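You operate a simulated robot arm through the tools that you are given. There is no shell and no other tool.

You run a simulated two-armed robot. Do the job below in one go: nothing can be reset, and whatever is moved stays where it is left.

JOB
Measure the gap between the first two faults in the blue tape.
Fine: light on and kept on, counter to 0 with the first at the red line, stop with the second there, brake back on.

It is judged by the outcome, as a careful person would: the job done as asked, and still so three seconds after it is handed in. It fails if anything else is knocked over, pushed out of place, dropped, spilled or broken.

ROBOT AND FRAMES
Two 6-joint arms with fingered hands on one trunk that stands fixed in place. Base frame: the origin is at the foot of the trunk, x ahead of it, y to its left, z up. Units: m, degrees, N and s.
The left shoulder is at [0.02, 0.157, 0.829], the right one opposite. With the tool pointing down near the work surface each hand reaches from about 0.1 to 0.82 m from the base axis, measured 20 degrees to its own side. Payload 4.1 kg a hand.
Tool frame (each hand has its own): the origin (TCP) lies between the finger pads and is the grasp point; the fingertips stand 0.033 m ahead of it; z points along the fingers, y is the line along which they close. The gripper opens to 0.112 m. The gripper's body begins 0.039 m behind the TCP. The gripper is a hand of 4 fingers: y runs from the thumb to the fingers, the wrist lies at [-0.016, -0.118, -0.2] in the tool frame, and closing takes about 1.5 s.
Orientation is told as [roll, pitch, yaw] about the base's x, y, z axes, in that order, counted from this pose: with the fingers straight down and the wrist toward the robot, the tool's x, y and z point along [0, 1, 0], [1, 0, 0] and [0, 0, -1] of the base frame.

CONTROLS
- The arms move only by the tool nudge_tool. It takes "left_targets", "right_targets" or both (then of equal length, played together; a hand with none holds still); each is a list of rows, each an object (a shift or turn left out is 0, a gripper value left out holds the last) with "translation": the shift along the tool's x, y, z in units of 500 mm (1.0 is 500 mm), a list of three; "rot": the turn, a rotation vector about the tool's x, y, z in units of 45 degrees (1.0 is 45 degrees), a list of three. In form: [{"translation": [x, y, z], "rot": [ax, ay, az]}, ...]. A call has 1 to 20 rows; each row is the pose to reach, as a shift and turn from the pose commanded when the call began, along the tool's axes at that moment. "left_grip" and "right_grip" are, for a hand that has rows, the opening in per cent of the stroke, from 0 (shut) to 100 (fully open), set as the call begins (left out, the last holds). A call with a number of a shift or a turn outside -1 to 1 is refused whole. Each row takes 0.2 s and may step no farther than 0.05 m and 8.6 degrees from the row before; otherwise, or with a gripper value out of range, the whole call is refused. Where a pose cannot be reached the arm comes as near as it can. A force on the tool above 90 N (or 10 N above the force at the start of the call, whichever is more), or a blocked arm, ends the call early, and 0.2 s more pass. The fingers move at their own pace (about 0.072 m/s each) and stop on an object; they squeeze with about 21 N. The grip force told is the motor's: it shows also when the fingers shut on nothing. Time passes only in rows, and 0.2 s behind the last, so rows that repeat a pose let the fingers close. The reply holds the time, the measured pose of the TCP, the force on the tool along the base axes, the opening and the grip force, in the units named above and with some noise, with the torque about the TCP (base axes, N m) and any sound that the robot's microphone picked up.
- Cameras (640 x 400 px; columns grow to the right, rows downward): "scene" is now at [0.053, -0.0409, 1.4767]; the picture's right is [-0.42, -0.91, 0.00], its down [-0.40, 0.18, -0.90] and it looks along [0.82, -0.38, -0.44] (base axes); focal length 348 px, centre (320, 200). "left" rides on the left gripper at [-0.066, -0.089, -0.13] in its tool frame; the picture's right is [-0.79, -0.29, 0.54], its down [0.55, -0.71, 0.44] and it looks along [0.26, 0.64, 0.72] (tool axes); focal length 247 px, centre (320, 200). "right" rides on the right gripper at [0.066, -0.089, -0.13] in its tool frame; the picture's right is [-0.79, 0.29, -0.54], its down [-0.55, -0.71, 0.44] and it looks along [-0.26, 0.64, 0.72] (tool axes); focal length 247 px, centre (320, 200). There is no depth. A picture from a camera that has moved, and an enlarged one, comes with that camera's place and axes in the base frame and with its lens.
- grab_frame(camera): a new picture of that camera. The clock stands still meanwhile.
- curl_fingers(index, middle, ring, thumb_bend, thumb_turn, hand): sets how far each is bent, from 0 (flat) to 100 (curled in); at 30 the hand is open as for a grip, at 70 the pads meet at the TCP. One left out holds its place. A second passes; each finger stops where it meets its share of the squeeze, and holds until it gets a number again. A gripper value or a shape takes the hand back. It gives what a move gives, with no picture; readings hold the bend of each and the force on the fingers (four entries, about 0 where the hand has none), thumb and palm. thumb_turn goes from beside the hand (0) to across from the fingers (100), as for a grip.
- preshape(shape, hand): the hand has 4 fingers and takes this shape, open, in about a second: jaw (thumb against the fingers, like two jaws); tri (thumb and two fingers); tip (a fingertip pinch); poke (one finger out to press); point (the index stretched); flat (the hand flat); cup (the hand cupped); fist (a fist). The gripper value then closes the fingers along that shape, each until it touches; the sizes above hold for jaw. It gives what a move gives, with no picture.
- aim_head(pan, tilt): turns the head with the scene camera to pan (to the left, within 86 degrees either way) and tilt (down, from -29 to 69), counted from straight ahead of the robot. It gives what a move gives.
- enlarge(camera, box): a new picture of the part [left, top, right, bottom] of that camera's present view, enlarged. The clock stands still meanwhile.
- sign_off(): hands the job in; it is judged then, once.

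Nothing tells you positions but the pictures and the camera data. Unless the task says otherwise, let go and move clear before handing in.

The tools are called by a JSON object that holds its "fn" and its "kwargs". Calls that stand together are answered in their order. nudge_tool: Moves the arms, as the interface text tells. Its arguments: {"type":"object","properties":{"left_targets":{"type":"array","items":{"type":"object","properties":{"translation":{"type":"array","items":{"type":"number"}},"rot":{"type":"array","items":{"type":"number"}}}}},"left_grip":{"type":"number"},"right_targets":{"type":"array","items":{"type":"object","properties":{"translation":{"type":"array","items":{"type":"number"}},"rot":{"type":"array","items":{"type":"number"}}}}},"right_grip":{"type":"number"}},"required":[]} The other tools are called the same way: preshape (shape, hand) gives the hand a shape; curl_fingers (index, middle, ring, thumb_bend, thumb_turn, hand) moves the fingers one by one; aim_head (pan, tilt) turns the head that bears the scene camera; grab_frame (camera) takes a picture; enlarge (camera, box) takes an enlarged picture of a part of a camera's view; sign_off () hands the job in.

At the start:

```text
time: 0.0
left_position: [0.3911, -0.0279, 1.2072]
left_tcp_rot: [0.0, 0.1, -28.7]
left_force: [-0.1, -0.3, 0.3]
left_wrist_torque: [-0.02, 0.0, 0.0]
left_grip_width: 0.1115
left_grip_force: 0.1
left_shape: jaw
left_bend: [30.0, 30.0, 30.0, 30.0, 98.0]
left_finger forces: [0.0, 0.1, 0.0, 0.1, 0.0, 0.1]
right_position: [0.3272, -0.3729, 1.2867]
right_tcp_rot: [0.0, 0.0, -28.6]
right_force: [-0.7, -0.7, 0.1]
right_wrist_torque: [0.02, 0.01, 0.03]
right_grip_width: 0.1116
right_grip_force: 0.1
right_shape: jaw
right_bend: [30.0, 30.0, 30.0, 30.0, 98.0]
right_finger forces: [0.1, 0.0, 0.0, 0.1, 0.1, 0.0]
head pan, tilt: [-24.8, 25.9]
```

scene: 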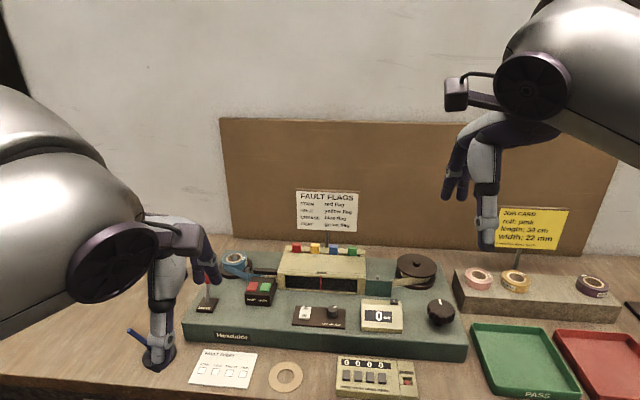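
right: 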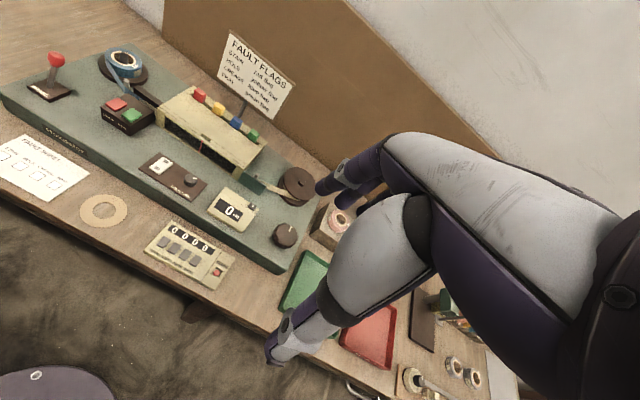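
left: 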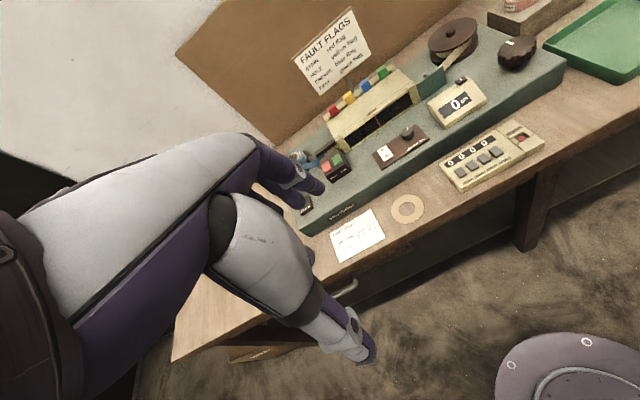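

I see a tape inspection machine on the bench: blue tape reel at left, a viewing box in the middle, a take-up reel at right, plus switches, a counter and a knob. I'll look closer at each control before moving.

{"fn": "enlarge", "kwargs": {"camera": "scene", "box": [180, 230, 330, 330]}}

{"fn": "enlarge", "kwargs": {"camera": "scene", "box": [320, 230, 470, 330]}}

{"fn": "enlarge", "kwargs": {"camera": "left", "box": [280, 0, 560, 200]}}

{"fn": "enlarge", "kwargs": {"camera": "right", "box": [0, 20, 320, 280]}}

{"fn": "enlarge", "kwargs": {"camera": "scene", "box": [280, 180, 380, 250]}}

{"fn": "enlarge", "kwargs": {"camera": "scene", "box": [180, 330, 430, 400]}}

```text
4.00 times, centred on (255, 280) of scene
camera zoom: at [0.053, -0.0409, 1.4767], right [-0.42, -0.91, 0.0], down [-0.4, 0.18, -0.9], along [0.82, -0.38, -0.44], focal length 1392 px, centre (580, -120)
```

zoom: 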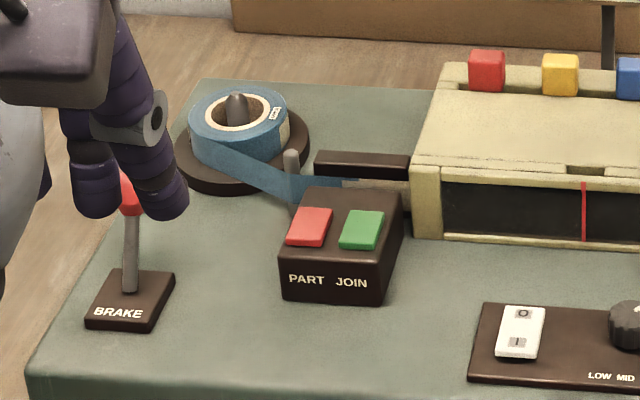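

```text
4.00 times, centred on (395, 280) of scene
camera zoom: at [0.053, -0.0409, 1.4767], right [-0.42, -0.91, 0.0], down [-0.4, 0.18, -0.9], along [0.82, -0.38, -0.44], focal length 1392 px, centre (20, -120)
```

zoom: 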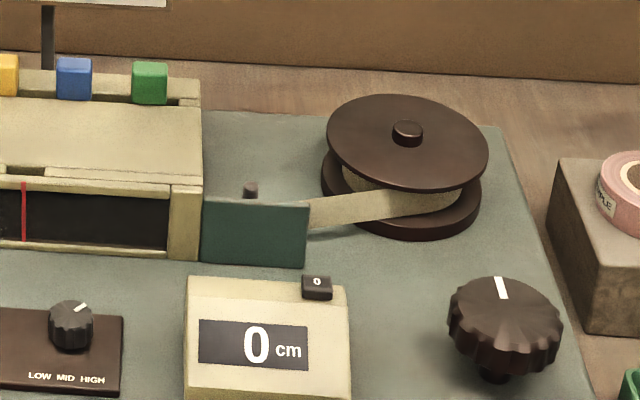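

```text
2.00 times, centred on (420, 100) of left
camera zoom: at [0.2807, -0.0422, 1.3371], right [-0.63, -0.56, -0.54], down [-0.36, 0.83, -0.44], along [0.69, -0.08, -0.72], focal length 494 px, centre (120, 400)
```

zoom: 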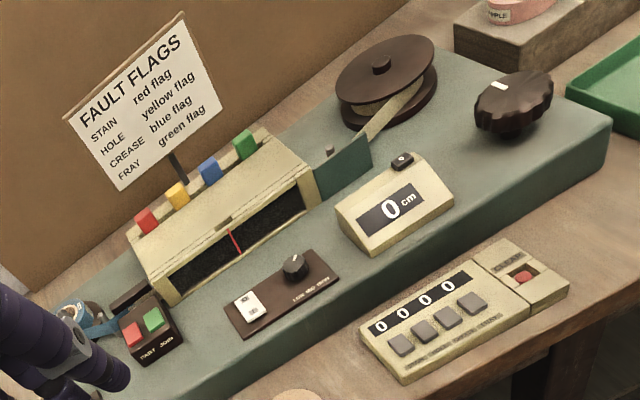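

```text
1.54 times, centred on (160, 150) of right
camera zoom: at [0.28, -0.2732, 1.4177], right [-0.13, -0.83, 0.54], down [-0.89, -0.14, -0.44], along [0.44, -0.54, -0.72], focal length 380 px, centre (566, 277)
```

zoom: 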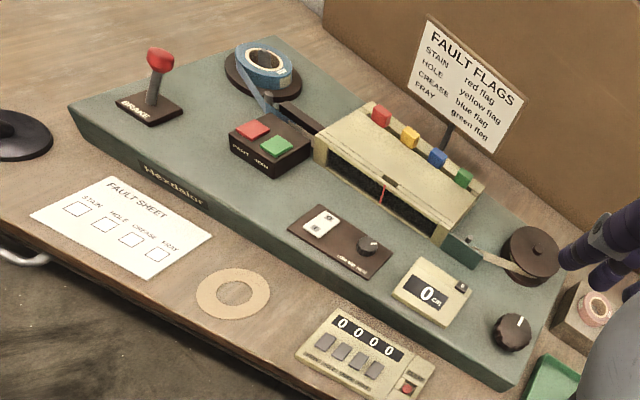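

```text
5.71 times, centred on (330, 215) of scene
camera zoom: at [0.053, -0.0409, 1.4767], right [-0.42, -0.91, 0.0], down [-0.4, 0.18, -0.9], along [0.82, -0.38, -0.44], focal length 1988 px, centre (263, 114)
```

zoom: 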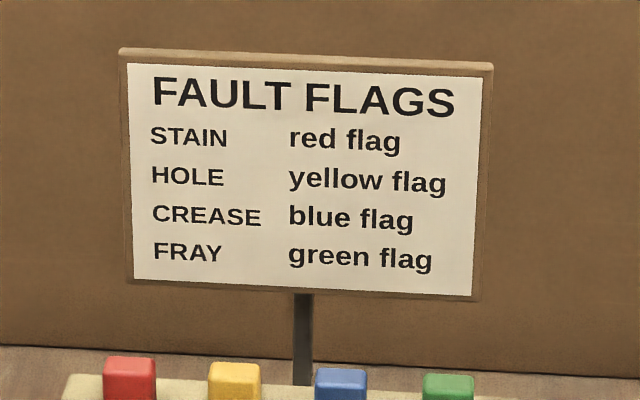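

```text
2.56 times, centred on (305, 365) of scene
camera zoom: at [0.053, -0.0409, 1.4767], right [-0.42, -0.91, 0.0], down [-0.4, 0.18, -0.9], along [0.82, -0.38, -0.44], focal length 890 px, centre (358, -222)
```

zoom: 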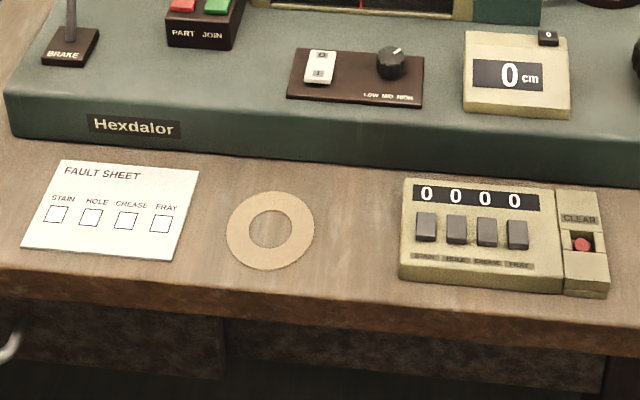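

The lights are off behind the window; brake lever sits at about (0.78, -0.08, 0.94) leaning away from me, the knob at about (0.47, -0.53, 0.93), the rocker at about (0.62, -0.27, 0.89). I'll zoom on each from the other cameras to refine these.

{"fn": "enlarge", "kwargs": {"camera": "right", "box": [10, 30, 130, 110]}}

{"fn": "enlarge", "kwargs": {"camera": "right", "box": [190, 160, 310, 250]}}

{"fn": "enlarge", "kwargs": {"camera": "scene", "box": [275, 260, 375, 335]}}

{"fn": "enlarge", "kwargs": {"camera": "left", "box": [360, 70, 500, 180]}}

```text
5.00 times, centred on (70, 70) of right
camera zoom: at [0.28, -0.2732, 1.4177], right [-0.13, -0.83, 0.54], down [-0.89, -0.14, -0.44], along [0.44, -0.54, -0.72], focal length 1235 px, centre (1570, 850)
```

zoom: 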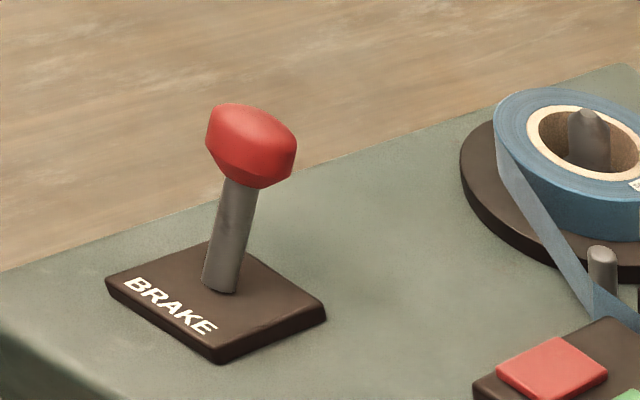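

```text
4.44 times, centred on (250, 205) of right
camera zoom: at [0.28, -0.2732, 1.4177], right [-0.13, -0.83, 0.54], down [-0.89, -0.14, -0.44], along [0.44, -0.54, -0.72], focal length 1098 px, centre (631, 178)
```

zoom: 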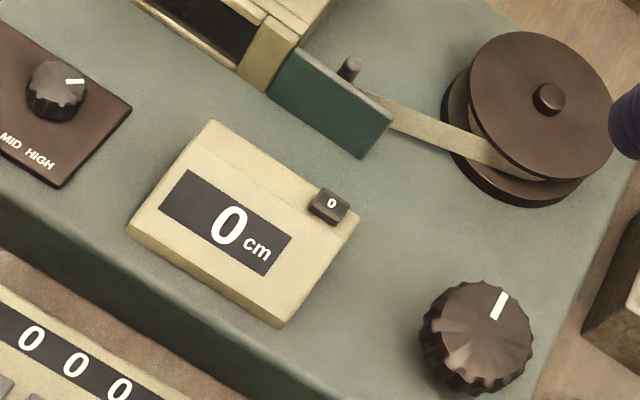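

```text
5.33 times, centred on (325, 298) of scene
camera zoom: at [0.053, -0.0409, 1.4767], right [-0.42, -0.91, 0.0], down [-0.4, 0.18, -0.9], along [0.82, -0.38, -0.44], focal length 1855 px, centre (293, -320)
```

zoom: 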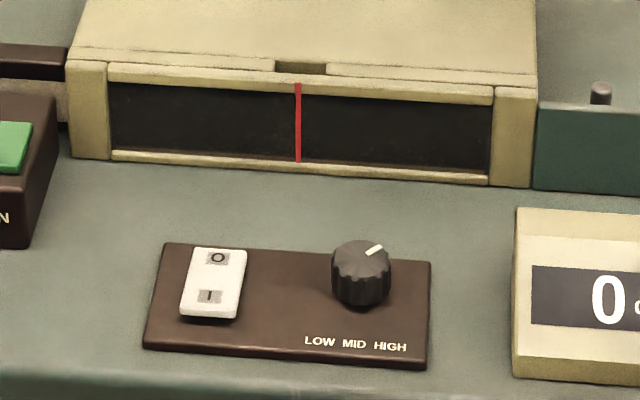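

```text
3.64 times, centred on (430, 125) of left
camera zoom: at [0.2807, -0.0422, 1.3371], right [-0.63, -0.56, -0.54], down [-0.36, 0.83, -0.44], along [0.69, -0.08, -0.72], focal length 898 px, centre (-80, 473)
```

zoom: 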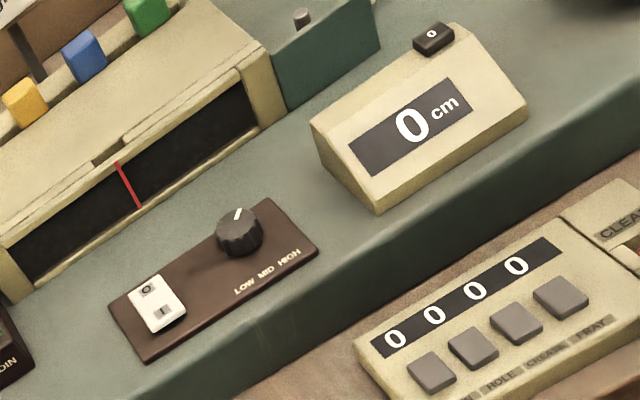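

The rocker is O (far) / I (near), a 0 button is atop the cm counter, and the brake lever leans toward the far side. I'll shape the right hand to a poke and look at where its fingertip is.

{"fn": "preshape", "kwargs": {"hand": "right", "shape": "poke"}}

{"fn": "grab_frame", "kwargs": {"camera": "right"}}

{"fn": "grab_frame", "kwargs": {"camera": "scene"}}

```text
time: 0.9
left_position: [0.391, -0.0282, 1.207]
left_tcp_rot: [0.0, 0.0, -28.7]
left_force: [0.1, -0.1, 0.4]
left_wrist_torque: [-0.01, -0.01, 0.0]
left_grip_width: 0.1118
left_grip_force: 0.0
left_shape: jaw
left_bend: [30.0, 30.0, 30.0, 30.0, 98.0]
left_finger forces: [0.0, 0.0, 0.1, 0.0, 0.1, 0.0]
right_position: [0.3271, -0.372, 1.2864]
right_tcp_rot: [-0.1, 0.0, -28.8]
right_force: [1.2, 0.0, 0.1]
right_wrist_torque: [0.02, 0.02, -0.02]
right_grip_width: 0.0001
right_grip_force: 0.1
right_shape: poke
right_bend: [70.0, 70.0, 99.0, 100.0, 100.0]
right_finger forces: [0.0, 0.1, 0.0, 0.0, 0.0, 0.0]
head pan, tilt: [-24.8, 25.9]
```

```text
taken
camera right: at [0.28, -0.2732, 1.4177], right [-0.13, -0.83, 0.54], down [-0.89, -0.14, -0.44], along [0.44, -0.54, -0.72], focal length 247 px, centre (320, 200)
```

right: 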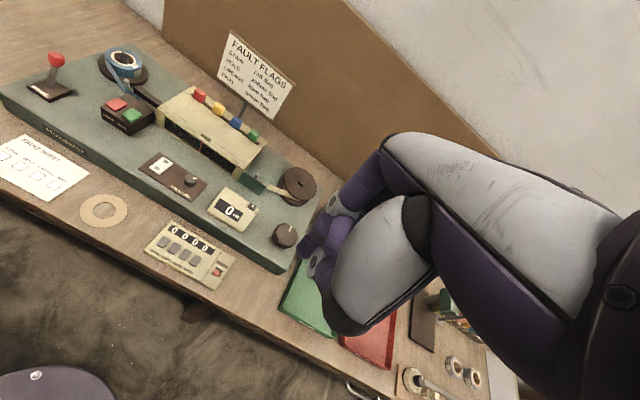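

```text
taken
```

scene: 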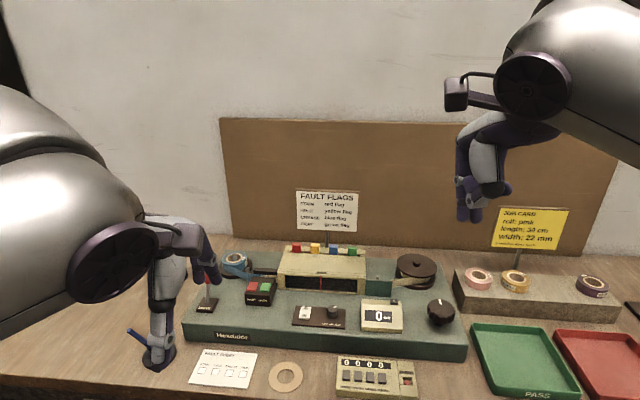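

The right hand has folded so the index and middle reach to about the TCP. I'll look closer at the tip's place.

{"fn": "enlarge", "kwargs": {"camera": "right", "box": [260, 140, 440, 350]}}

{"fn": "enlarge", "kwargs": {"camera": "scene", "box": [430, 130, 550, 240]}}

{"fn": "preshape", "kwargs": {"hand": "right", "shape": "point"}}

{"fn": "enlarge", "kwargs": {"camera": "right", "box": [260, 140, 440, 350]}}

{"fn": "enlarge", "kwargs": {"camera": "scene", "box": [430, 130, 550, 240]}}

```text
1.90 times, centred on (350, 245) of right
camera zoom: at [0.28, -0.2732, 1.4177], right [-0.13, -0.83, 0.54], down [-0.89, -0.14, -0.44], along [0.44, -0.54, -0.72], focal length 470 px, centre (263, 114)
```

zoom: 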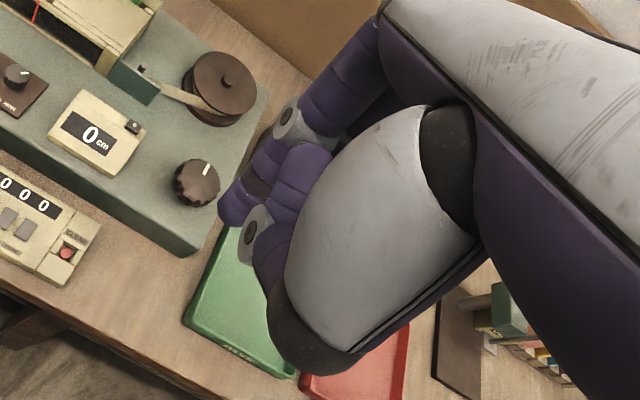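

```text
3.64 times, centred on (490, 185) of scene
camera zoom: at [0.053, -0.0409, 1.4767], right [-0.42, -0.91, 0.0], down [-0.4, 0.18, -0.9], along [0.82, -0.38, -0.44], focal length 1265 px, centre (-298, 254)
```

zoom: 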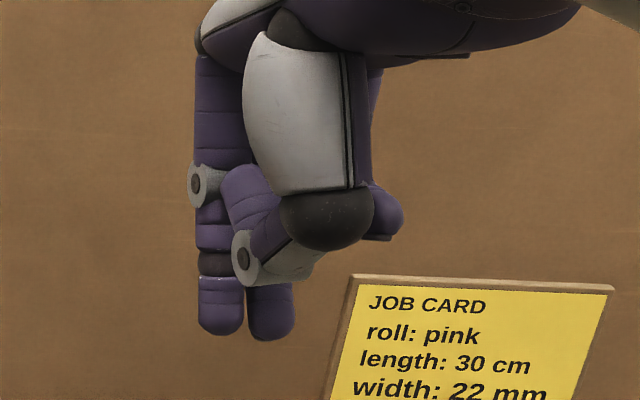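

```text
time: 1.8
left_position: [0.3917, -0.0275, 1.2071]
left_tcp_rot: [-0.1, 0.0, -28.7]
left_force: [-0.5, 0.7, 0.1]
left_wrist_torque: [-0.02, 0.01, 0.01]
left_grip_width: 0.1117
left_grip_force: 0.0
left_shape: jaw
left_bend: [30.0, 30.0, 30.0, 30.0, 98.0]
left_finger forces: [0.1, 0.0, 0.0, 0.1, 0.1, 0.0]
right_position: [0.3268, -0.3728, 1.2874]
right_tcp_rot: [0.0, 0.1, -28.7]
right_force: [1.1, -0.7, -0.5]
right_wrist_torque: [0.05, -0.02, 0.0]
right_grip_width: 0.0
right_grip_force: 0.1
right_shape: point
right_bend: [19.0, 100.0, 100.0, 98.0, 88.0]
right_finger forces: [0.1, 0.1, 0.0, 0.1, 0.1, 0.0]
head pan, tilt: [-24.8, 25.9]
```

```text
1.90 times, centred on (350, 245) of right
camera zoom: at [0.28, -0.2732, 1.4177], right [-0.13, -0.83, 0.54], down [-0.89, -0.14, -0.44], along [0.44, -0.54, -0.72], focal length 470 px, centre (263, 114)
```

zoom: 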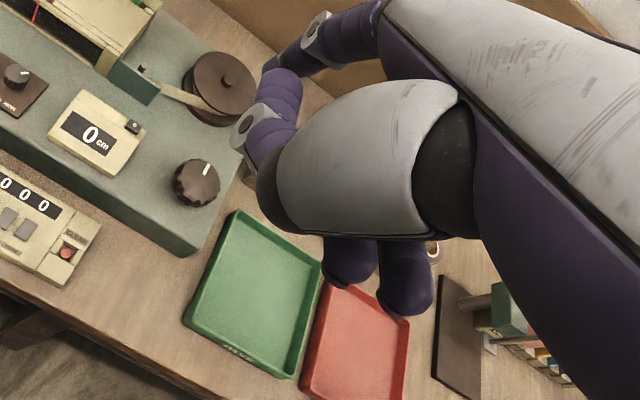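

```text
3.64 times, centred on (490, 185) of scene
camera zoom: at [0.053, -0.0409, 1.4767], right [-0.42, -0.91, 0.0], down [-0.4, 0.18, -0.9], along [0.82, -0.38, -0.44], focal length 1265 px, centre (-298, 254)
```

zoom: 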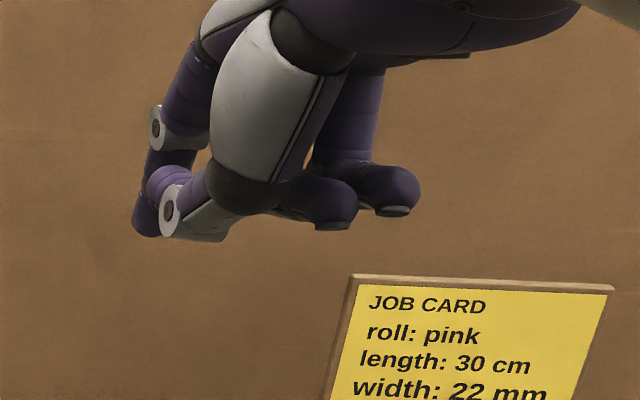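

Poke is the better shape (tips straight down about 30 mm past the TCP). I'll make a single-finger poke and look where that tip is.

{"fn": "preshape", "kwargs": {"hand": "right", "shape": "poke"}}

{"fn": "curl_fingers", "kwargs": {"hand": "right", "index": 70, "middle": 100, "ring": 100}}

{"fn": "enlarge", "kwargs": {"camera": "right", "box": [260, 140, 440, 350]}}

{"fn": "enlarge", "kwargs": {"camera": "scene", "box": [430, 130, 550, 240]}}

```text
time: 2.7
left_position: [0.3914, -0.0276, 1.2077]
left_tcp_rot: [-0.1, 0.0, -28.6]
left_force: [0.0, 0.7, 0.2]
left_wrist_torque: [0.04, 0.02, 0.0]
left_grip_width: 0.1118
left_grip_force: 0.0
left_shape: jaw
left_bend: [30.0, 30.0, 30.0, 30.0, 98.0]
left_finger forces: [0.0, 0.0, 0.0, 0.0, 0.0, 0.1]
right_position: [0.3272, -0.3726, 1.2873]
right_tcp_rot: [0.0, 0.0, -28.7]
right_force: [0.4, -0.1, 0.4]
right_wrist_torque: [-0.02, 0.0, 0.01]
right_grip_width: 0.0
right_grip_force: 0.0
right_shape: poke
right_bend: [70.0, 70.0, 99.0, 100.0, 100.0]
right_finger forces: [0.0, 0.1, 0.0, 0.2, 0.1, 0.1]
head pan, tilt: [-24.8, 25.9]
```

```text
time: 3.7
left_position: [0.3917, -0.0277, 1.2073]
left_tcp_rot: [-0.1, 0.1, -28.7]
left_force: [-0.1, 0.5, 0.2]
left_wrist_torque: [-0.01, -0.02, -0.01]
left_grip_width: 0.1115
left_grip_force: 0.1
left_shape: jaw
left_bend: [30.0, 30.0, 30.0, 30.0, 98.0]
left_finger forces: [0.0, 0.1, 0.0, 0.1, 0.0, 0.0]
right_position: [0.3271, -0.3726, 1.288]
right_tcp_rot: [0.0, 0.0, -28.6]
right_force: [0.1, 0.8, -0.3]
right_wrist_torque: [0.03, 0.0, 0.04]
right_grip_width: 0.0357
right_grip_force: 0.1
right_shape: fingers
right_bend: [70.0, 99.0, 100.0, 100.0, 100.0]
right_finger forces: [0.0, 0.1, 0.0, 0.1, 0.0, 0.0]
head pan, tilt: [-24.8, 25.9]
```

```text
1.90 times, centred on (350, 245) of right
camera zoom: at [0.28, -0.2732, 1.4177], right [-0.13, -0.83, 0.54], down [-0.89, -0.14, -0.44], along [0.44, -0.54, -0.72], focal length 470 px, centre (263, 114)
```

zoom: 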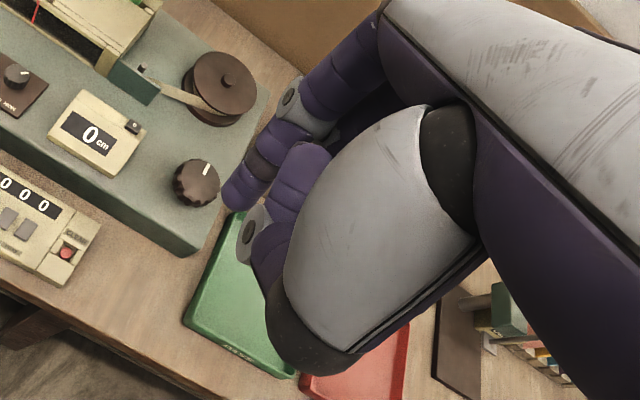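

```text
3.64 times, centred on (490, 185) of scene
camera zoom: at [0.053, -0.0409, 1.4767], right [-0.42, -0.91, 0.0], down [-0.4, 0.18, -0.9], along [0.82, -0.38, -0.44], focal length 1265 px, centre (-298, 254)
```

zoom: 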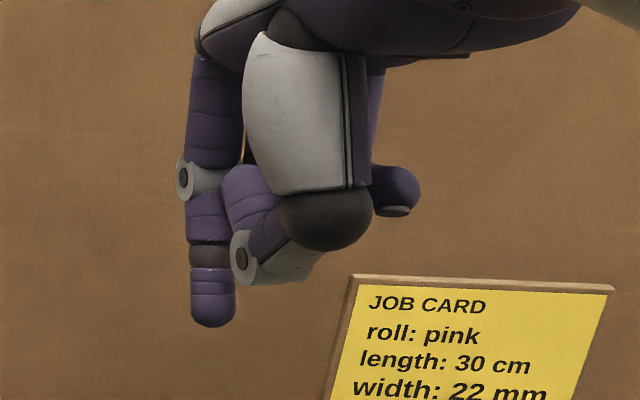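

The single fingertip sits at about tool (0.0075, 0.003, 0.028). I'll move the right hand to hover above the rocker's "I" end and check from the cameras.

{"fn": "nudge_tool", "kwargs": {"right_targets": [{"translation": [0.0458, 0.0395, 0.0636]}, {"translation": [0.0916, 0.0789, 0.1272]}, {"translation": [0.1373, 0.1184, 0.1908]}, {"translation": [0.1831, 0.1578, 0.2544]}, {"translation": [0.2289, 0.1973, 0.318]}, {"translation": [0.2747, 0.2368, 0.3816]}, {"translation": [0.3205, 0.2762, 0.4452]}, {"translation": [0.3662, 0.3157, 0.5088]}, {"translation": [0.412, 0.3551, 0.5724]}, {"translation": [0.4578, 0.3946, 0.62]}, {"translation": [0.4578, 0.3946, 0.62]}]}}

{"fn": "grab_frame", "kwargs": {"camera": "right"}}

{"fn": "grab_frame", "kwargs": {"camera": "scene"}}

{"fn": "grab_frame", "kwargs": {"camera": "left"}}

```text
time: 6.1
left_position: [0.3903, -0.0282, 1.2077]
left_tcp_rot: [0.0, 0.0, -28.7]
left_force: [-1.0, -0.1, 0.0]
left_wrist_torque: [0.0, -0.01, 0.01]
left_grip_width: 0.1118
left_grip_force: 0.0
left_shape: jaw
left_bend: [30.0, 30.0, 30.0, 30.0, 98.0]
left_finger forces: [0.0, 0.1, 0.0, 0.1, 0.0, 0.0]
right_position: [0.6098, -0.2669, 0.9773]
right_tcp_rot: [0.0, 0.0, -28.7]
right_force: [-0.6, -0.2, 0.2]
right_wrist_torque: [0.03, 0.0, 0.03]
right_grip_width: 0.0357
right_grip_force: 0.1
right_shape: fingers
right_bend: [70.0, 99.0, 100.0, 100.0, 100.0]
right_finger forces: [0.0, 0.0, 0.0, 0.0, 0.0, 0.1]
head pan, tilt: [-24.8, 25.9]
```

```text
taken
camera right: at [0.5628, -0.1683, 1.1074], right [-0.13, -0.83, 0.54], down [-0.89, -0.14, -0.44], along [0.44, -0.54, -0.72], focal length 247 px, centre (320, 200)
```

right: 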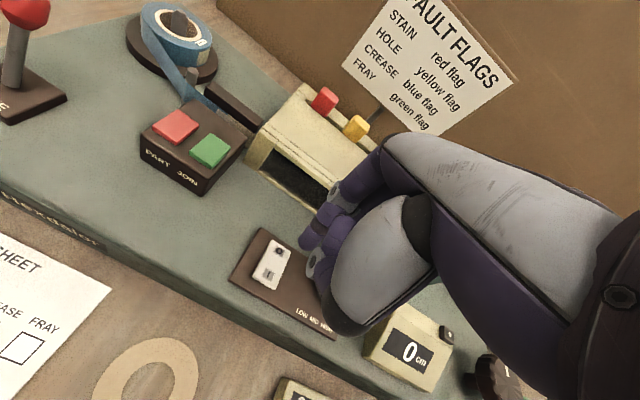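

```text
taken
```

scene: 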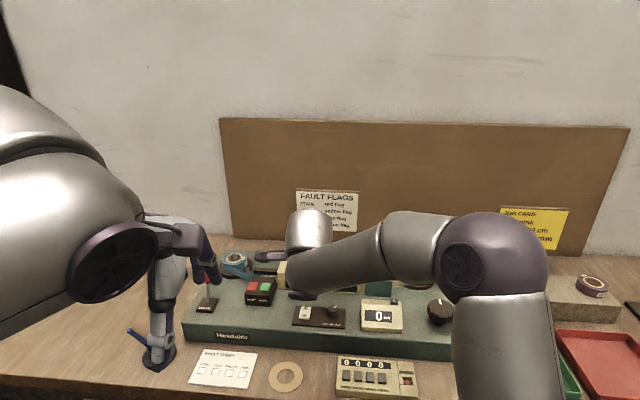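

```text
taken
camera left: at [0.2806, -0.0422, 1.3372], right [-0.63, -0.56, -0.54], down [-0.36, 0.83, -0.44], along [0.69, -0.08, -0.72], focal length 247 px, centre (320, 200)
```

left: 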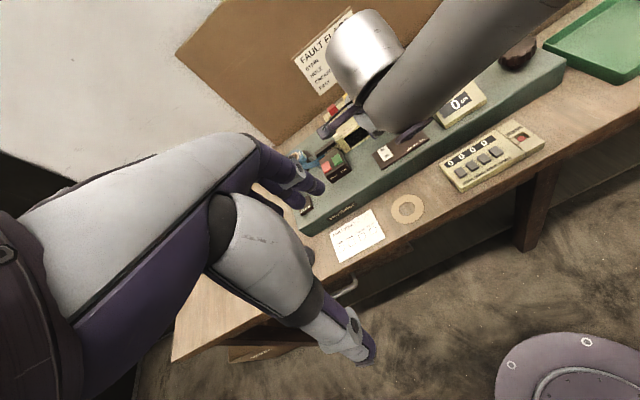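

The hand hovers near the rocker. I'll zoom on the right camera to see tip and rocker.

{"fn": "enlarge", "kwargs": {"camera": "right", "box": [220, 170, 380, 270]}}

{"fn": "enlarge", "kwargs": {"camera": "right", "box": [220, 250, 480, 400]}}

{"fn": "enlarge", "kwargs": {"camera": "scene", "box": [240, 240, 400, 340]}}

{"fn": "enlarge", "kwargs": {"camera": "left", "box": [300, 70, 500, 200]}}

```text
4.00 times, centred on (300, 220) of right
camera zoom: at [0.5628, -0.1683, 1.1074], right [-0.13, -0.83, 0.54], down [-0.89, -0.14, -0.44], along [0.44, -0.54, -0.72], focal length 988 px, centre (400, 120)
```

zoom: 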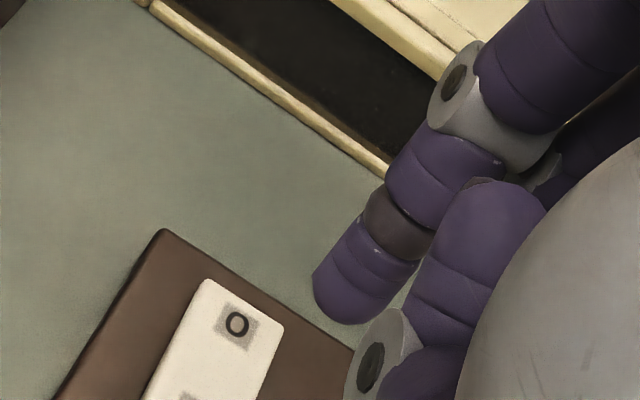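

```text
2.46 times, centred on (350, 325) of right
camera zoom: at [0.5628, -0.1683, 1.1074], right [-0.13, -0.83, 0.54], down [-0.89, -0.14, -0.44], along [0.44, -0.54, -0.72], focal length 608 px, centre (246, -108)
```

zoom: 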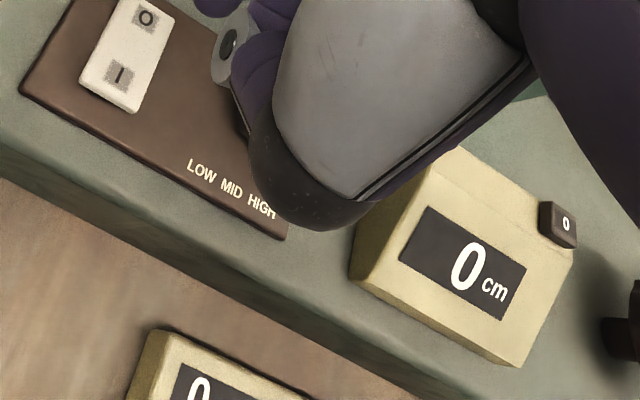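

```text
4.00 times, centred on (320, 290) of scene
camera zoom: at [0.0528, -0.0409, 1.4767], right [-0.42, -0.91, 0.0], down [-0.4, 0.18, -0.9], along [0.82, -0.38, -0.44], focal length 1392 px, centre (320, -160)
```

zoom: 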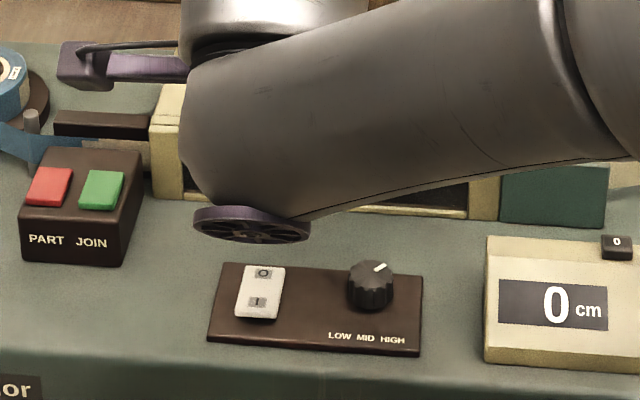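

```text
3.08 times, centred on (400, 135) of left
camera zoom: at [0.2806, -0.0422, 1.3372], right [-0.63, -0.56, -0.54], down [-0.36, 0.83, -0.44], along [0.69, -0.08, -0.72], focal length 760 px, centre (74, 400)
```

zoom: 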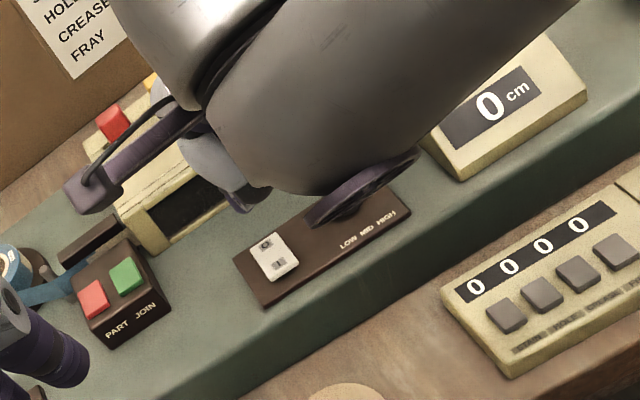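

All three cameras agree the "I" end is at about (0.604, -0.256, 0.900). I'll shift back 14 mm and lower to about 9 mm above it, then check.

{"fn": "nudge_tool", "kwargs": {"right_targets": [{"translation": [0, -0.028, 0.0]}, {"translation": [0, -0.028, 0.04]}, {"translation": [0, -0.028, 0.078]}, {"translation": [0, -0.028, 0.078]}]}}

{"fn": "enlarge", "kwargs": {"camera": "right", "box": [220, 170, 380, 290]}}

{"fn": "enlarge", "kwargs": {"camera": "left", "box": [340, 100, 460, 180]}}

```text
time: 7.1
left_position: [0.3925, -0.0282, 1.2082]
left_tcp_rot: [0.0, -0.1, -28.7]
left_force: [-0.5, 0.3, 0.5]
left_wrist_torque: [-0.04, 0.01, -0.04]
left_grip_width: 0.1115
left_grip_force: 0.1
left_shape: jaw
left_bend: [30.0, 30.0, 30.0, 30.0, 98.0]
left_finger forces: [0.0, 0.1, 0.1, 0.0, 0.1, 0.0]
right_position: [0.5982, -0.2602, 0.9395]
right_tcp_rot: [0.0, 0.1, -28.7]
right_force: [-0.1, 0.3, -0.1]
right_wrist_torque: [-0.01, 0.06, -0.03]
right_grip_width: 0.0358
right_grip_force: 0.0
right_shape: fingers
right_bend: [70.0, 99.0, 100.0, 100.0, 100.0]
right_finger forces: [0.1, 0.0, 0.0, 0.1, 0.0, 0.0]
head pan, tilt: [-24.8, 25.9]
```

```text
3.33 times, centred on (300, 230) of right
camera zoom: at [0.5504, -0.1608, 1.0685], right [-0.13, -0.83, 0.54], down [-0.89, -0.14, -0.44], along [0.44, -0.54, -0.72], focal length 823 px, centre (387, 100)
```

zoom: 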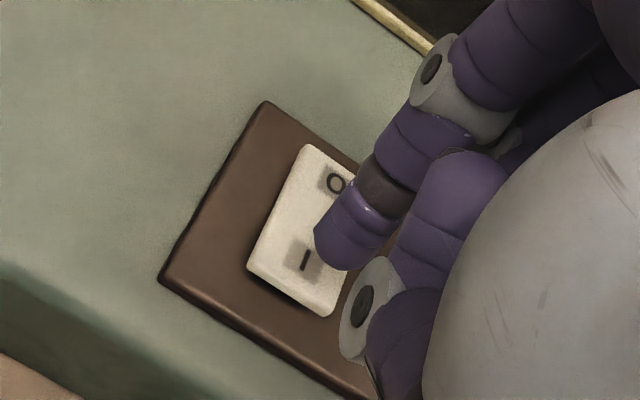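

```text
5.00 times, centred on (400, 140) of left
camera zoom: at [0.2807, -0.0422, 1.3371], right [-0.63, -0.56, -0.54], down [-0.36, 0.83, -0.44], along [0.69, -0.08, -0.72], focal length 1235 px, centre (-80, 500)
```

zoom: 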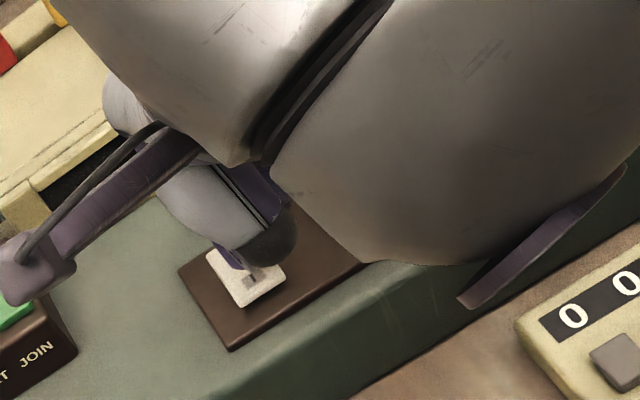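

The tip will land on the "I" half. I'll lower it in small steps and watch the force.

{"fn": "nudge_tool", "kwargs": {"right_targets": [{"translation": [0, 0, 0.008]}, {"translation": [0, 0, 0.016]}, {"translation": [0, 0, 0.02]}]}}

{"fn": "enlarge", "kwargs": {"camera": "right", "box": [220, 170, 380, 290]}}

```text
time: 7.9
left_position: [0.3916, -0.0282, 1.2068]
left_tcp_rot: [0.0, -0.1, -28.7]
left_force: [-0.3, 0.4, -0.5]
left_wrist_torque: [0.01, 0.03, 0.0]
left_grip_width: 0.1116
left_grip_force: 0.0
left_shape: jaw
left_bend: [30.0, 30.0, 30.0, 30.0, 98.0]
left_finger forces: [0.0, 0.0, 0.0, 0.1, 0.0, 0.1]
right_position: [0.5978, -0.2608, 0.9264]
right_tcp_rot: [-0.1, 0.0, -28.8]
right_force: [-0.2, -0.3, 0.1]
right_wrist_torque: [-0.02, -0.04, -0.02]
right_grip_width: 0.0354
right_grip_force: 0.1
right_shape: fingers
right_bend: [70.0, 99.0, 100.0, 100.0, 100.0]
right_finger forces: [0.0, 0.1, 0.0, 0.1, 0.0, 0.0]
head pan, tilt: [-24.8, 25.9]
heard: click
```

```text
3.33 times, centred on (300, 230) of right
camera zoom: at [0.5504, -0.1607, 1.0584], right [-0.13, -0.83, 0.54], down [-0.89, -0.14, -0.43], along [0.44, -0.54, -0.72], focal length 823 px, centre (387, 100)
```

zoom: 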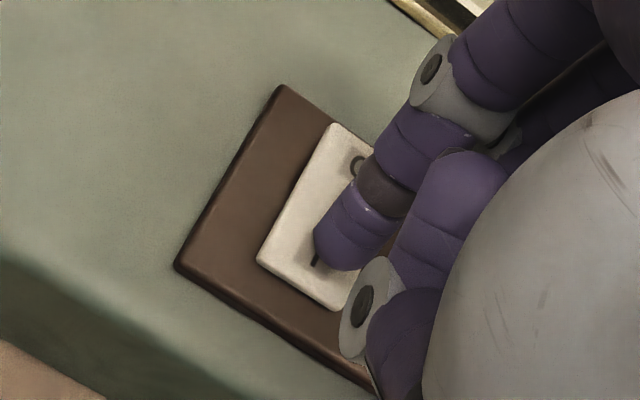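

A click was heard and the window looks lit. I'll lift off and move the right hand out of the way toward the knob, then look at the window.

{"fn": "nudge_tool", "kwargs": {"right_targets": [{"translation": [0, 0, -0.08]}, {"translation": [0, 0, -0.16]}, {"translation": [-0.09, 0.01, -0.19]}, {"translation": [-0.18, 0.02, -0.21]}, {"translation": [-0.27, 0.03, -0.23]}, {"translation": [-0.36, 0.04, -0.26]}, {"translation": [-0.45, 0.05, -0.29]}, {"translation": [-0.515, 0.0586, -0.3]}, {"translation": [-0.515, 0.0586, -0.3]}]}}

{"fn": "preshape", "kwargs": {"hand": "right", "shape": "jaw"}}

{"fn": "grab_frame", "kwargs": {"camera": "scene"}}

{"fn": "grab_frame", "kwargs": {"camera": "right"}}

{"fn": "enlarge", "kwargs": {"camera": "scene", "box": [270, 240, 390, 330]}}

```text
time: 9.9
left_position: [0.3911, -0.0281, 1.2091]
left_tcp_rot: [0.0, 0.0, -28.7]
left_force: [0.3, 0.1, 0.7]
left_wrist_torque: [0.0, -0.03, -0.03]
left_grip_width: 0.1116
left_grip_force: 0.0
left_shape: jaw
left_bend: [30.0, 30.0, 30.0, 30.0, 98.0]
left_finger forces: [0.0, 0.0, 0.1, 0.0, 0.1, 0.0]
right_position: [0.5016, -0.4994, 1.0792]
right_tcp_rot: [0.0, 0.1, -28.7]
right_force: [0.4, -0.7, -0.5]
right_wrist_torque: [-0.01, 0.0, 0.02]
right_grip_width: 0.036
right_grip_force: 0.0
right_shape: fingers
right_bend: [70.0, 99.0, 100.0, 100.0, 100.0]
right_finger forces: [0.0, 0.1, 0.0, 0.0, 0.0, 0.0]
head pan, tilt: [-24.8, 25.9]
```

```text
time: 10.8
left_position: [0.391, -0.0278, 1.2063]
left_tcp_rot: [-0.1, 0.1, -28.7]
left_force: [0.4, 0.2, 0.4]
left_wrist_torque: [0.01, -0.01, -0.01]
left_grip_width: 0.1115
left_grip_force: 0.0
left_shape: jaw
left_bend: [30.0, 30.0, 30.0, 30.0, 98.0]
left_finger forces: [0.0, 0.0, 0.1, 0.0, 0.0, 0.0]
right_position: [0.5, -0.4998, 1.0793]
right_tcp_rot: [0.1, 0.1, -28.7]
right_force: [0.1, -0.7, 0.4]
right_wrist_torque: [-0.01, 0.01, 0.0]
right_grip_width: 0.1117
right_grip_force: 0.0
right_shape: jaw
right_bend: [30.0, 30.0, 30.0, 30.0, 98.0]
right_finger forces: [0.1, 0.1, 0.0, 0.0, 0.0, 0.1]
head pan, tilt: [-24.8, 25.9]
```

```text
taken
```

scene: 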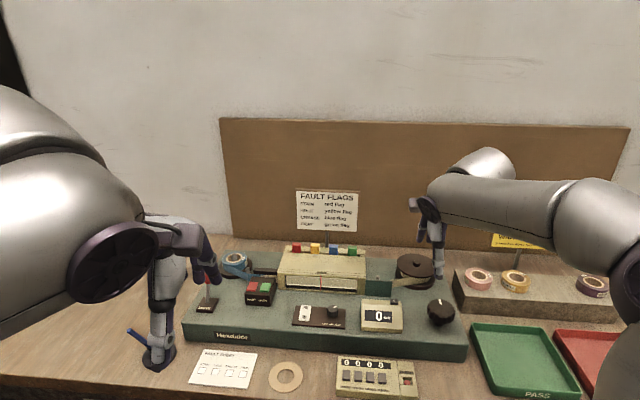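

```text
taken
camera right: at [0.4529, -0.4, 1.2096], right [-0.13, -0.83, 0.54], down [-0.89, -0.14, -0.44], along [0.44, -0.54, -0.72], focal length 247 px, centre (320, 200)
```

right: 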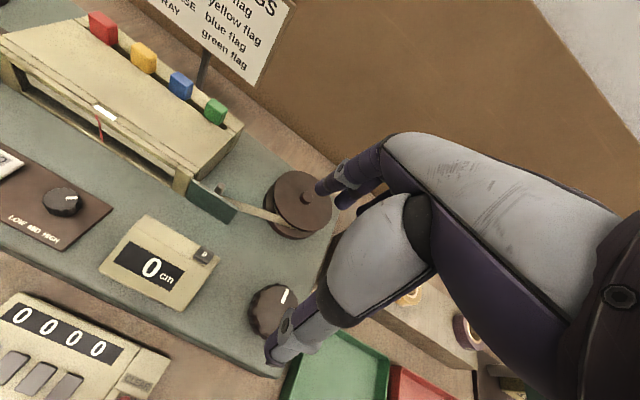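

```text
4.44 times, centred on (330, 285) of scene
camera zoom: at [0.053, -0.0409, 1.4767], right [-0.42, -0.91, 0.0], down [-0.4, 0.18, -0.9], along [0.82, -0.38, -0.44], focal length 1546 px, centre (276, -178)
```

zoom: 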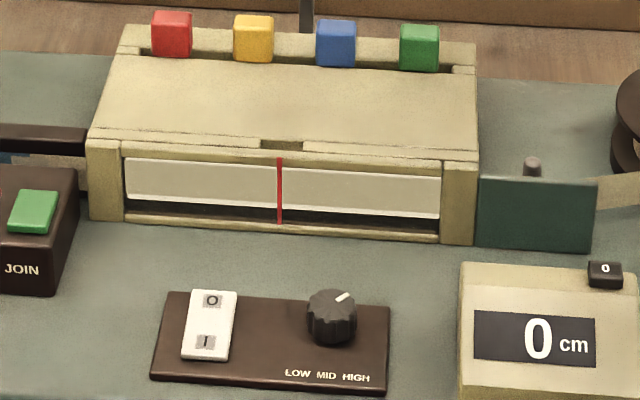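

The light is on and a cream leader fills the window. Next is the brake lever (ball at about (0.765, -0.078, 0.945), leaning away): I'll bring the left hand, tilted 30° forward and open, to a pose just above it.

{"fn": "nudge_tool", "kwargs": {"left_targets": [{"translation": [0.03, 0.065, 0.033], "rot": [-0.08, 0, 0]}, {"translation": [0.06, 0.13, 0.066], "rot": [-0.16, 0, 0]}, {"translation": [0.09, 0.195, 0.099], "rot": [-0.24, 0, 0]}, {"translation": [0.12, 0.26, 0.132], "rot": [-0.32, 0, 0]}, {"translation": [0.15, 0.325, 0.165], "rot": [-0.4, 0, 0]}, {"translation": [0.18, 0.39, 0.198], "rot": [-0.48, 0, 0]}, {"translation": [0.21, 0.455, 0.231], "rot": [-0.56, 0, 0]}, {"translation": [0.24, 0.52, 0.264], "rot": [-0.64, 0, 0]}, {"translation": [0.2714, 0.5842, 0.296], "rot": [-0.667, 0, 0]}, {"translation": [0.2714, 0.5842, 0.296], "rot": [-0.667, 0, 0]}]}}

{"fn": "grab_frame", "kwargs": {"camera": "left"}}

{"fn": "grab_frame", "kwargs": {"camera": "scene"}}

{"fn": "enlarge", "kwargs": {"camera": "scene", "box": [160, 200, 300, 300]}}

```text
time: 13.0
left_position: [0.7131, -0.0619, 1.0707]
left_tcp_rot: [0.3, -29.3, -28.2]
left_force: [0.7, -0.1, -0.9]
left_wrist_torque: [0.02, 0.03, 0.02]
left_grip_width: 0.1118
left_grip_force: 0.1
left_shape: jaw
left_bend: [30.0, 30.0, 30.0, 30.0, 98.0]
left_finger forces: [0.1, 0.0, 0.0, 0.0, 0.0, 0.2]
left hand out of reach, approached as far as the arm can: row 8, 9, 10
right_position: [0.5006, -0.5, 1.0782]
right_tcp_rot: [-0.2, 0.0, -28.6]
right_force: [0.4, -0.1, 0.2]
right_wrist_torque: [-0.02, -0.01, 0.0]
right_grip_width: 0.1118
right_grip_force: 0.1
right_shape: jaw
right_bend: [30.0, 30.0, 30.0, 30.0, 98.0]
right_finger forces: [0.1, 0.1, 0.1, 0.0, 0.0, 0.0]
head pan, tilt: [-24.8, 25.9]
```

```text
taken
camera left: at [0.5556, -0.054, 1.1401], right [-0.36, -0.7, -0.62], down [-0.1, 0.68, -0.72], along [0.93, -0.2, -0.32], focal length 247 px, centre (320, 200)
```

left: 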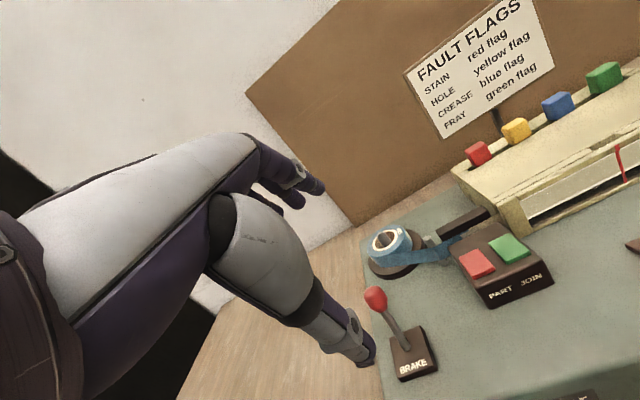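

```text
taken
```

scene: 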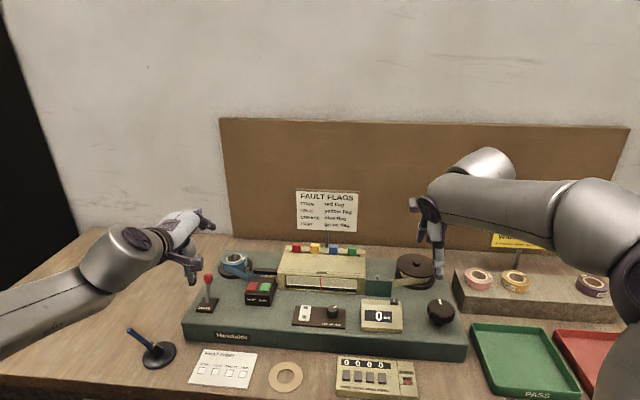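

```text
4.00 times, centred on (230, 250) of scene
camera zoom: at [0.0529, -0.0408, 1.4767], right [-0.42, -0.91, 0.0], down [-0.4, 0.18, -0.9], along [0.82, -0.38, -0.44], focal length 1392 px, centre (680, 0)
```

zoom: 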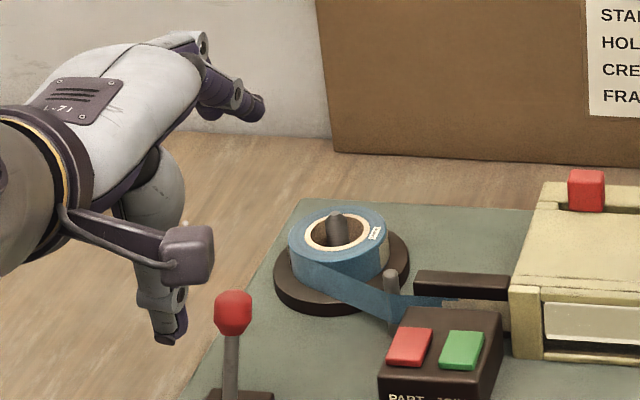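

The ball is now refined to about (0.754, -0.077, 0.956). A hook of curled fingers with the thumb tucked aside will suit the lever best, so I'll shape the left hand that way and look.

{"fn": "curl_fingers", "kwargs": {"hand": "left", "index": 80, "middle": 80, "ring": 80, "thumb_bend": 0, "thumb_turn": 0}}

{"fn": "grab_frame", "kwargs": {"camera": "left"}}

{"fn": "enlarge", "kwargs": {"camera": "scene", "box": [160, 200, 300, 300]}}

```text
time: 14.0
left_position: [0.7113, -0.0608, 1.0711]
left_tcp_rot: [0.5, -29.3, -28.2]
left_force: [0.2, 0.4, -0.3]
left_wrist_torque: [0.01, -0.02, 0.03]
left_grip_width: 0.1343
left_grip_force: 0.0
left_shape: fingers
left_bend: [80.0, 80.0, 80.0, 0.0, 0.0]
left_finger forces: [0.0, 0.0, 0.1, 0.0, 0.0, 0.1]
right_position: [0.5002, -0.4995, 1.0794]
right_tcp_rot: [0.1, -0.1, -28.7]
right_force: [-0.7, 0.2, 0.1]
right_wrist_torque: [-0.03, 0.02, 0.01]
right_grip_width: 0.1115
right_grip_force: 0.0
right_shape: jaw
right_bend: [30.0, 30.0, 30.0, 30.0, 98.0]
right_finger forces: [0.0, 0.1, 0.0, 0.1, 0.1, 0.0]
head pan, tilt: [-24.8, 25.9]
```

```text
taken
camera left: at [0.5555, -0.0537, 1.1403], right [-0.36, -0.7, -0.62], down [-0.1, 0.68, -0.72], along [0.93, -0.2, -0.31], focal length 247 px, centre (320, 200)
```

left: 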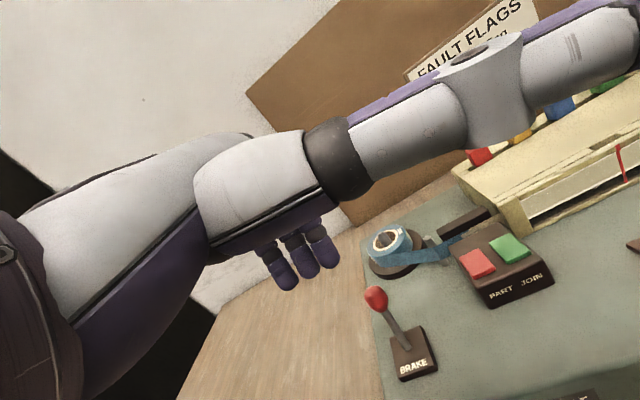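

```text
4.00 times, centred on (230, 250) of scene
camera zoom: at [0.053, -0.0409, 1.4767], right [-0.42, -0.91, 0.0], down [-0.4, 0.18, -0.9], along [0.82, -0.38, -0.44], focal length 1392 px, centre (680, 0)
```

zoom: 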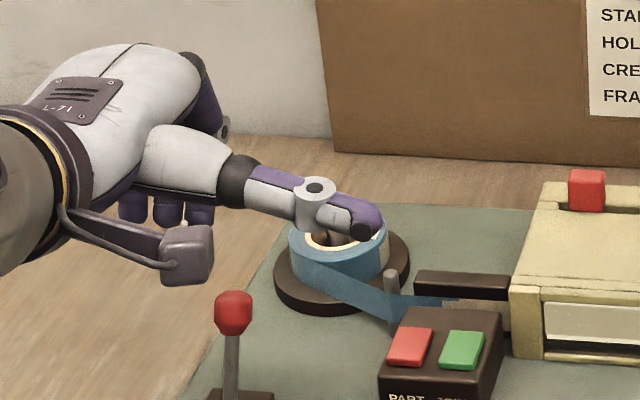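

The side-stretched thumb would be in the way of the reel. I'll try folding it.

{"fn": "curl_fingers", "kwargs": {"hand": "left", "thumb_bend": 100}}

{"fn": "grab_frame", "kwargs": {"camera": "left"}}

{"fn": "enlarge", "kwargs": {"camera": "scene", "box": [160, 200, 300, 300]}}

```text
time: 15.0
left_position: [0.7124, -0.0616, 1.0712]
left_tcp_rot: [0.5, -29.3, -28.1]
left_force: [1.1, -0.6, 0.1]
left_wrist_torque: [0.0, 0.0, -0.02]
left_grip_width: 0.0711
left_grip_force: 0.1
left_shape: fingers
left_bend: [80.0, 80.0, 80.0, 100.0, 0.0]
left_finger forces: [0.1, 0.1, 0.0, 0.1, 0.0, 0.1]
right_position: [0.4998, -0.4989, 1.0804]
right_tcp_rot: [0.1, 0.0, -28.7]
right_force: [0.5, -0.3, 0.3]
right_wrist_torque: [-0.02, -0.02, 0.01]
right_grip_width: 0.112
right_grip_force: 0.0
right_shape: jaw
right_bend: [30.0, 30.0, 30.0, 30.0, 98.0]
right_finger forces: [0.1, 0.0, 0.1, 0.1, 0.0, 0.0]
head pan, tilt: [-24.8, 25.9]
```

```text
taken
camera left: at [0.5555, -0.0538, 1.1402], right [-0.36, -0.7, -0.62], down [-0.1, 0.68, -0.72], along [0.93, -0.2, -0.31], focal length 247 px, centre (320, 200)
```

left: 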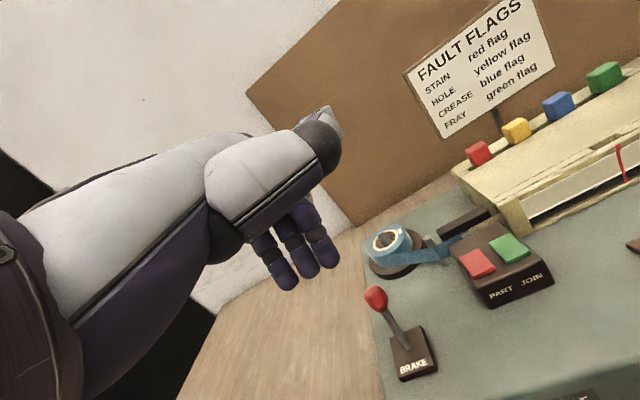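

```text
4.00 times, centred on (230, 250) of scene
camera zoom: at [0.053, -0.0409, 1.4767], right [-0.42, -0.91, 0.0], down [-0.4, 0.18, -0.9], along [0.82, -0.38, -0.44], focal length 1392 px, centre (680, 0)
```

zoom: 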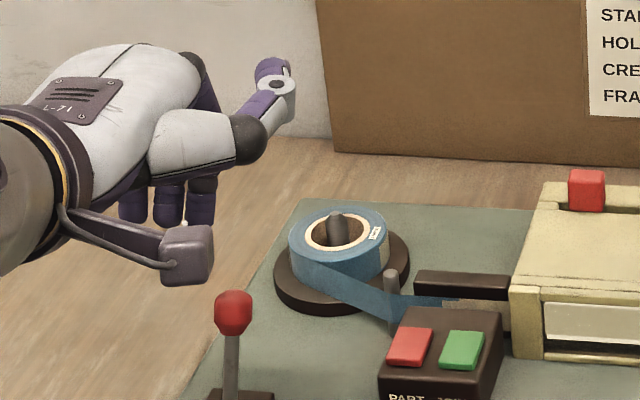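

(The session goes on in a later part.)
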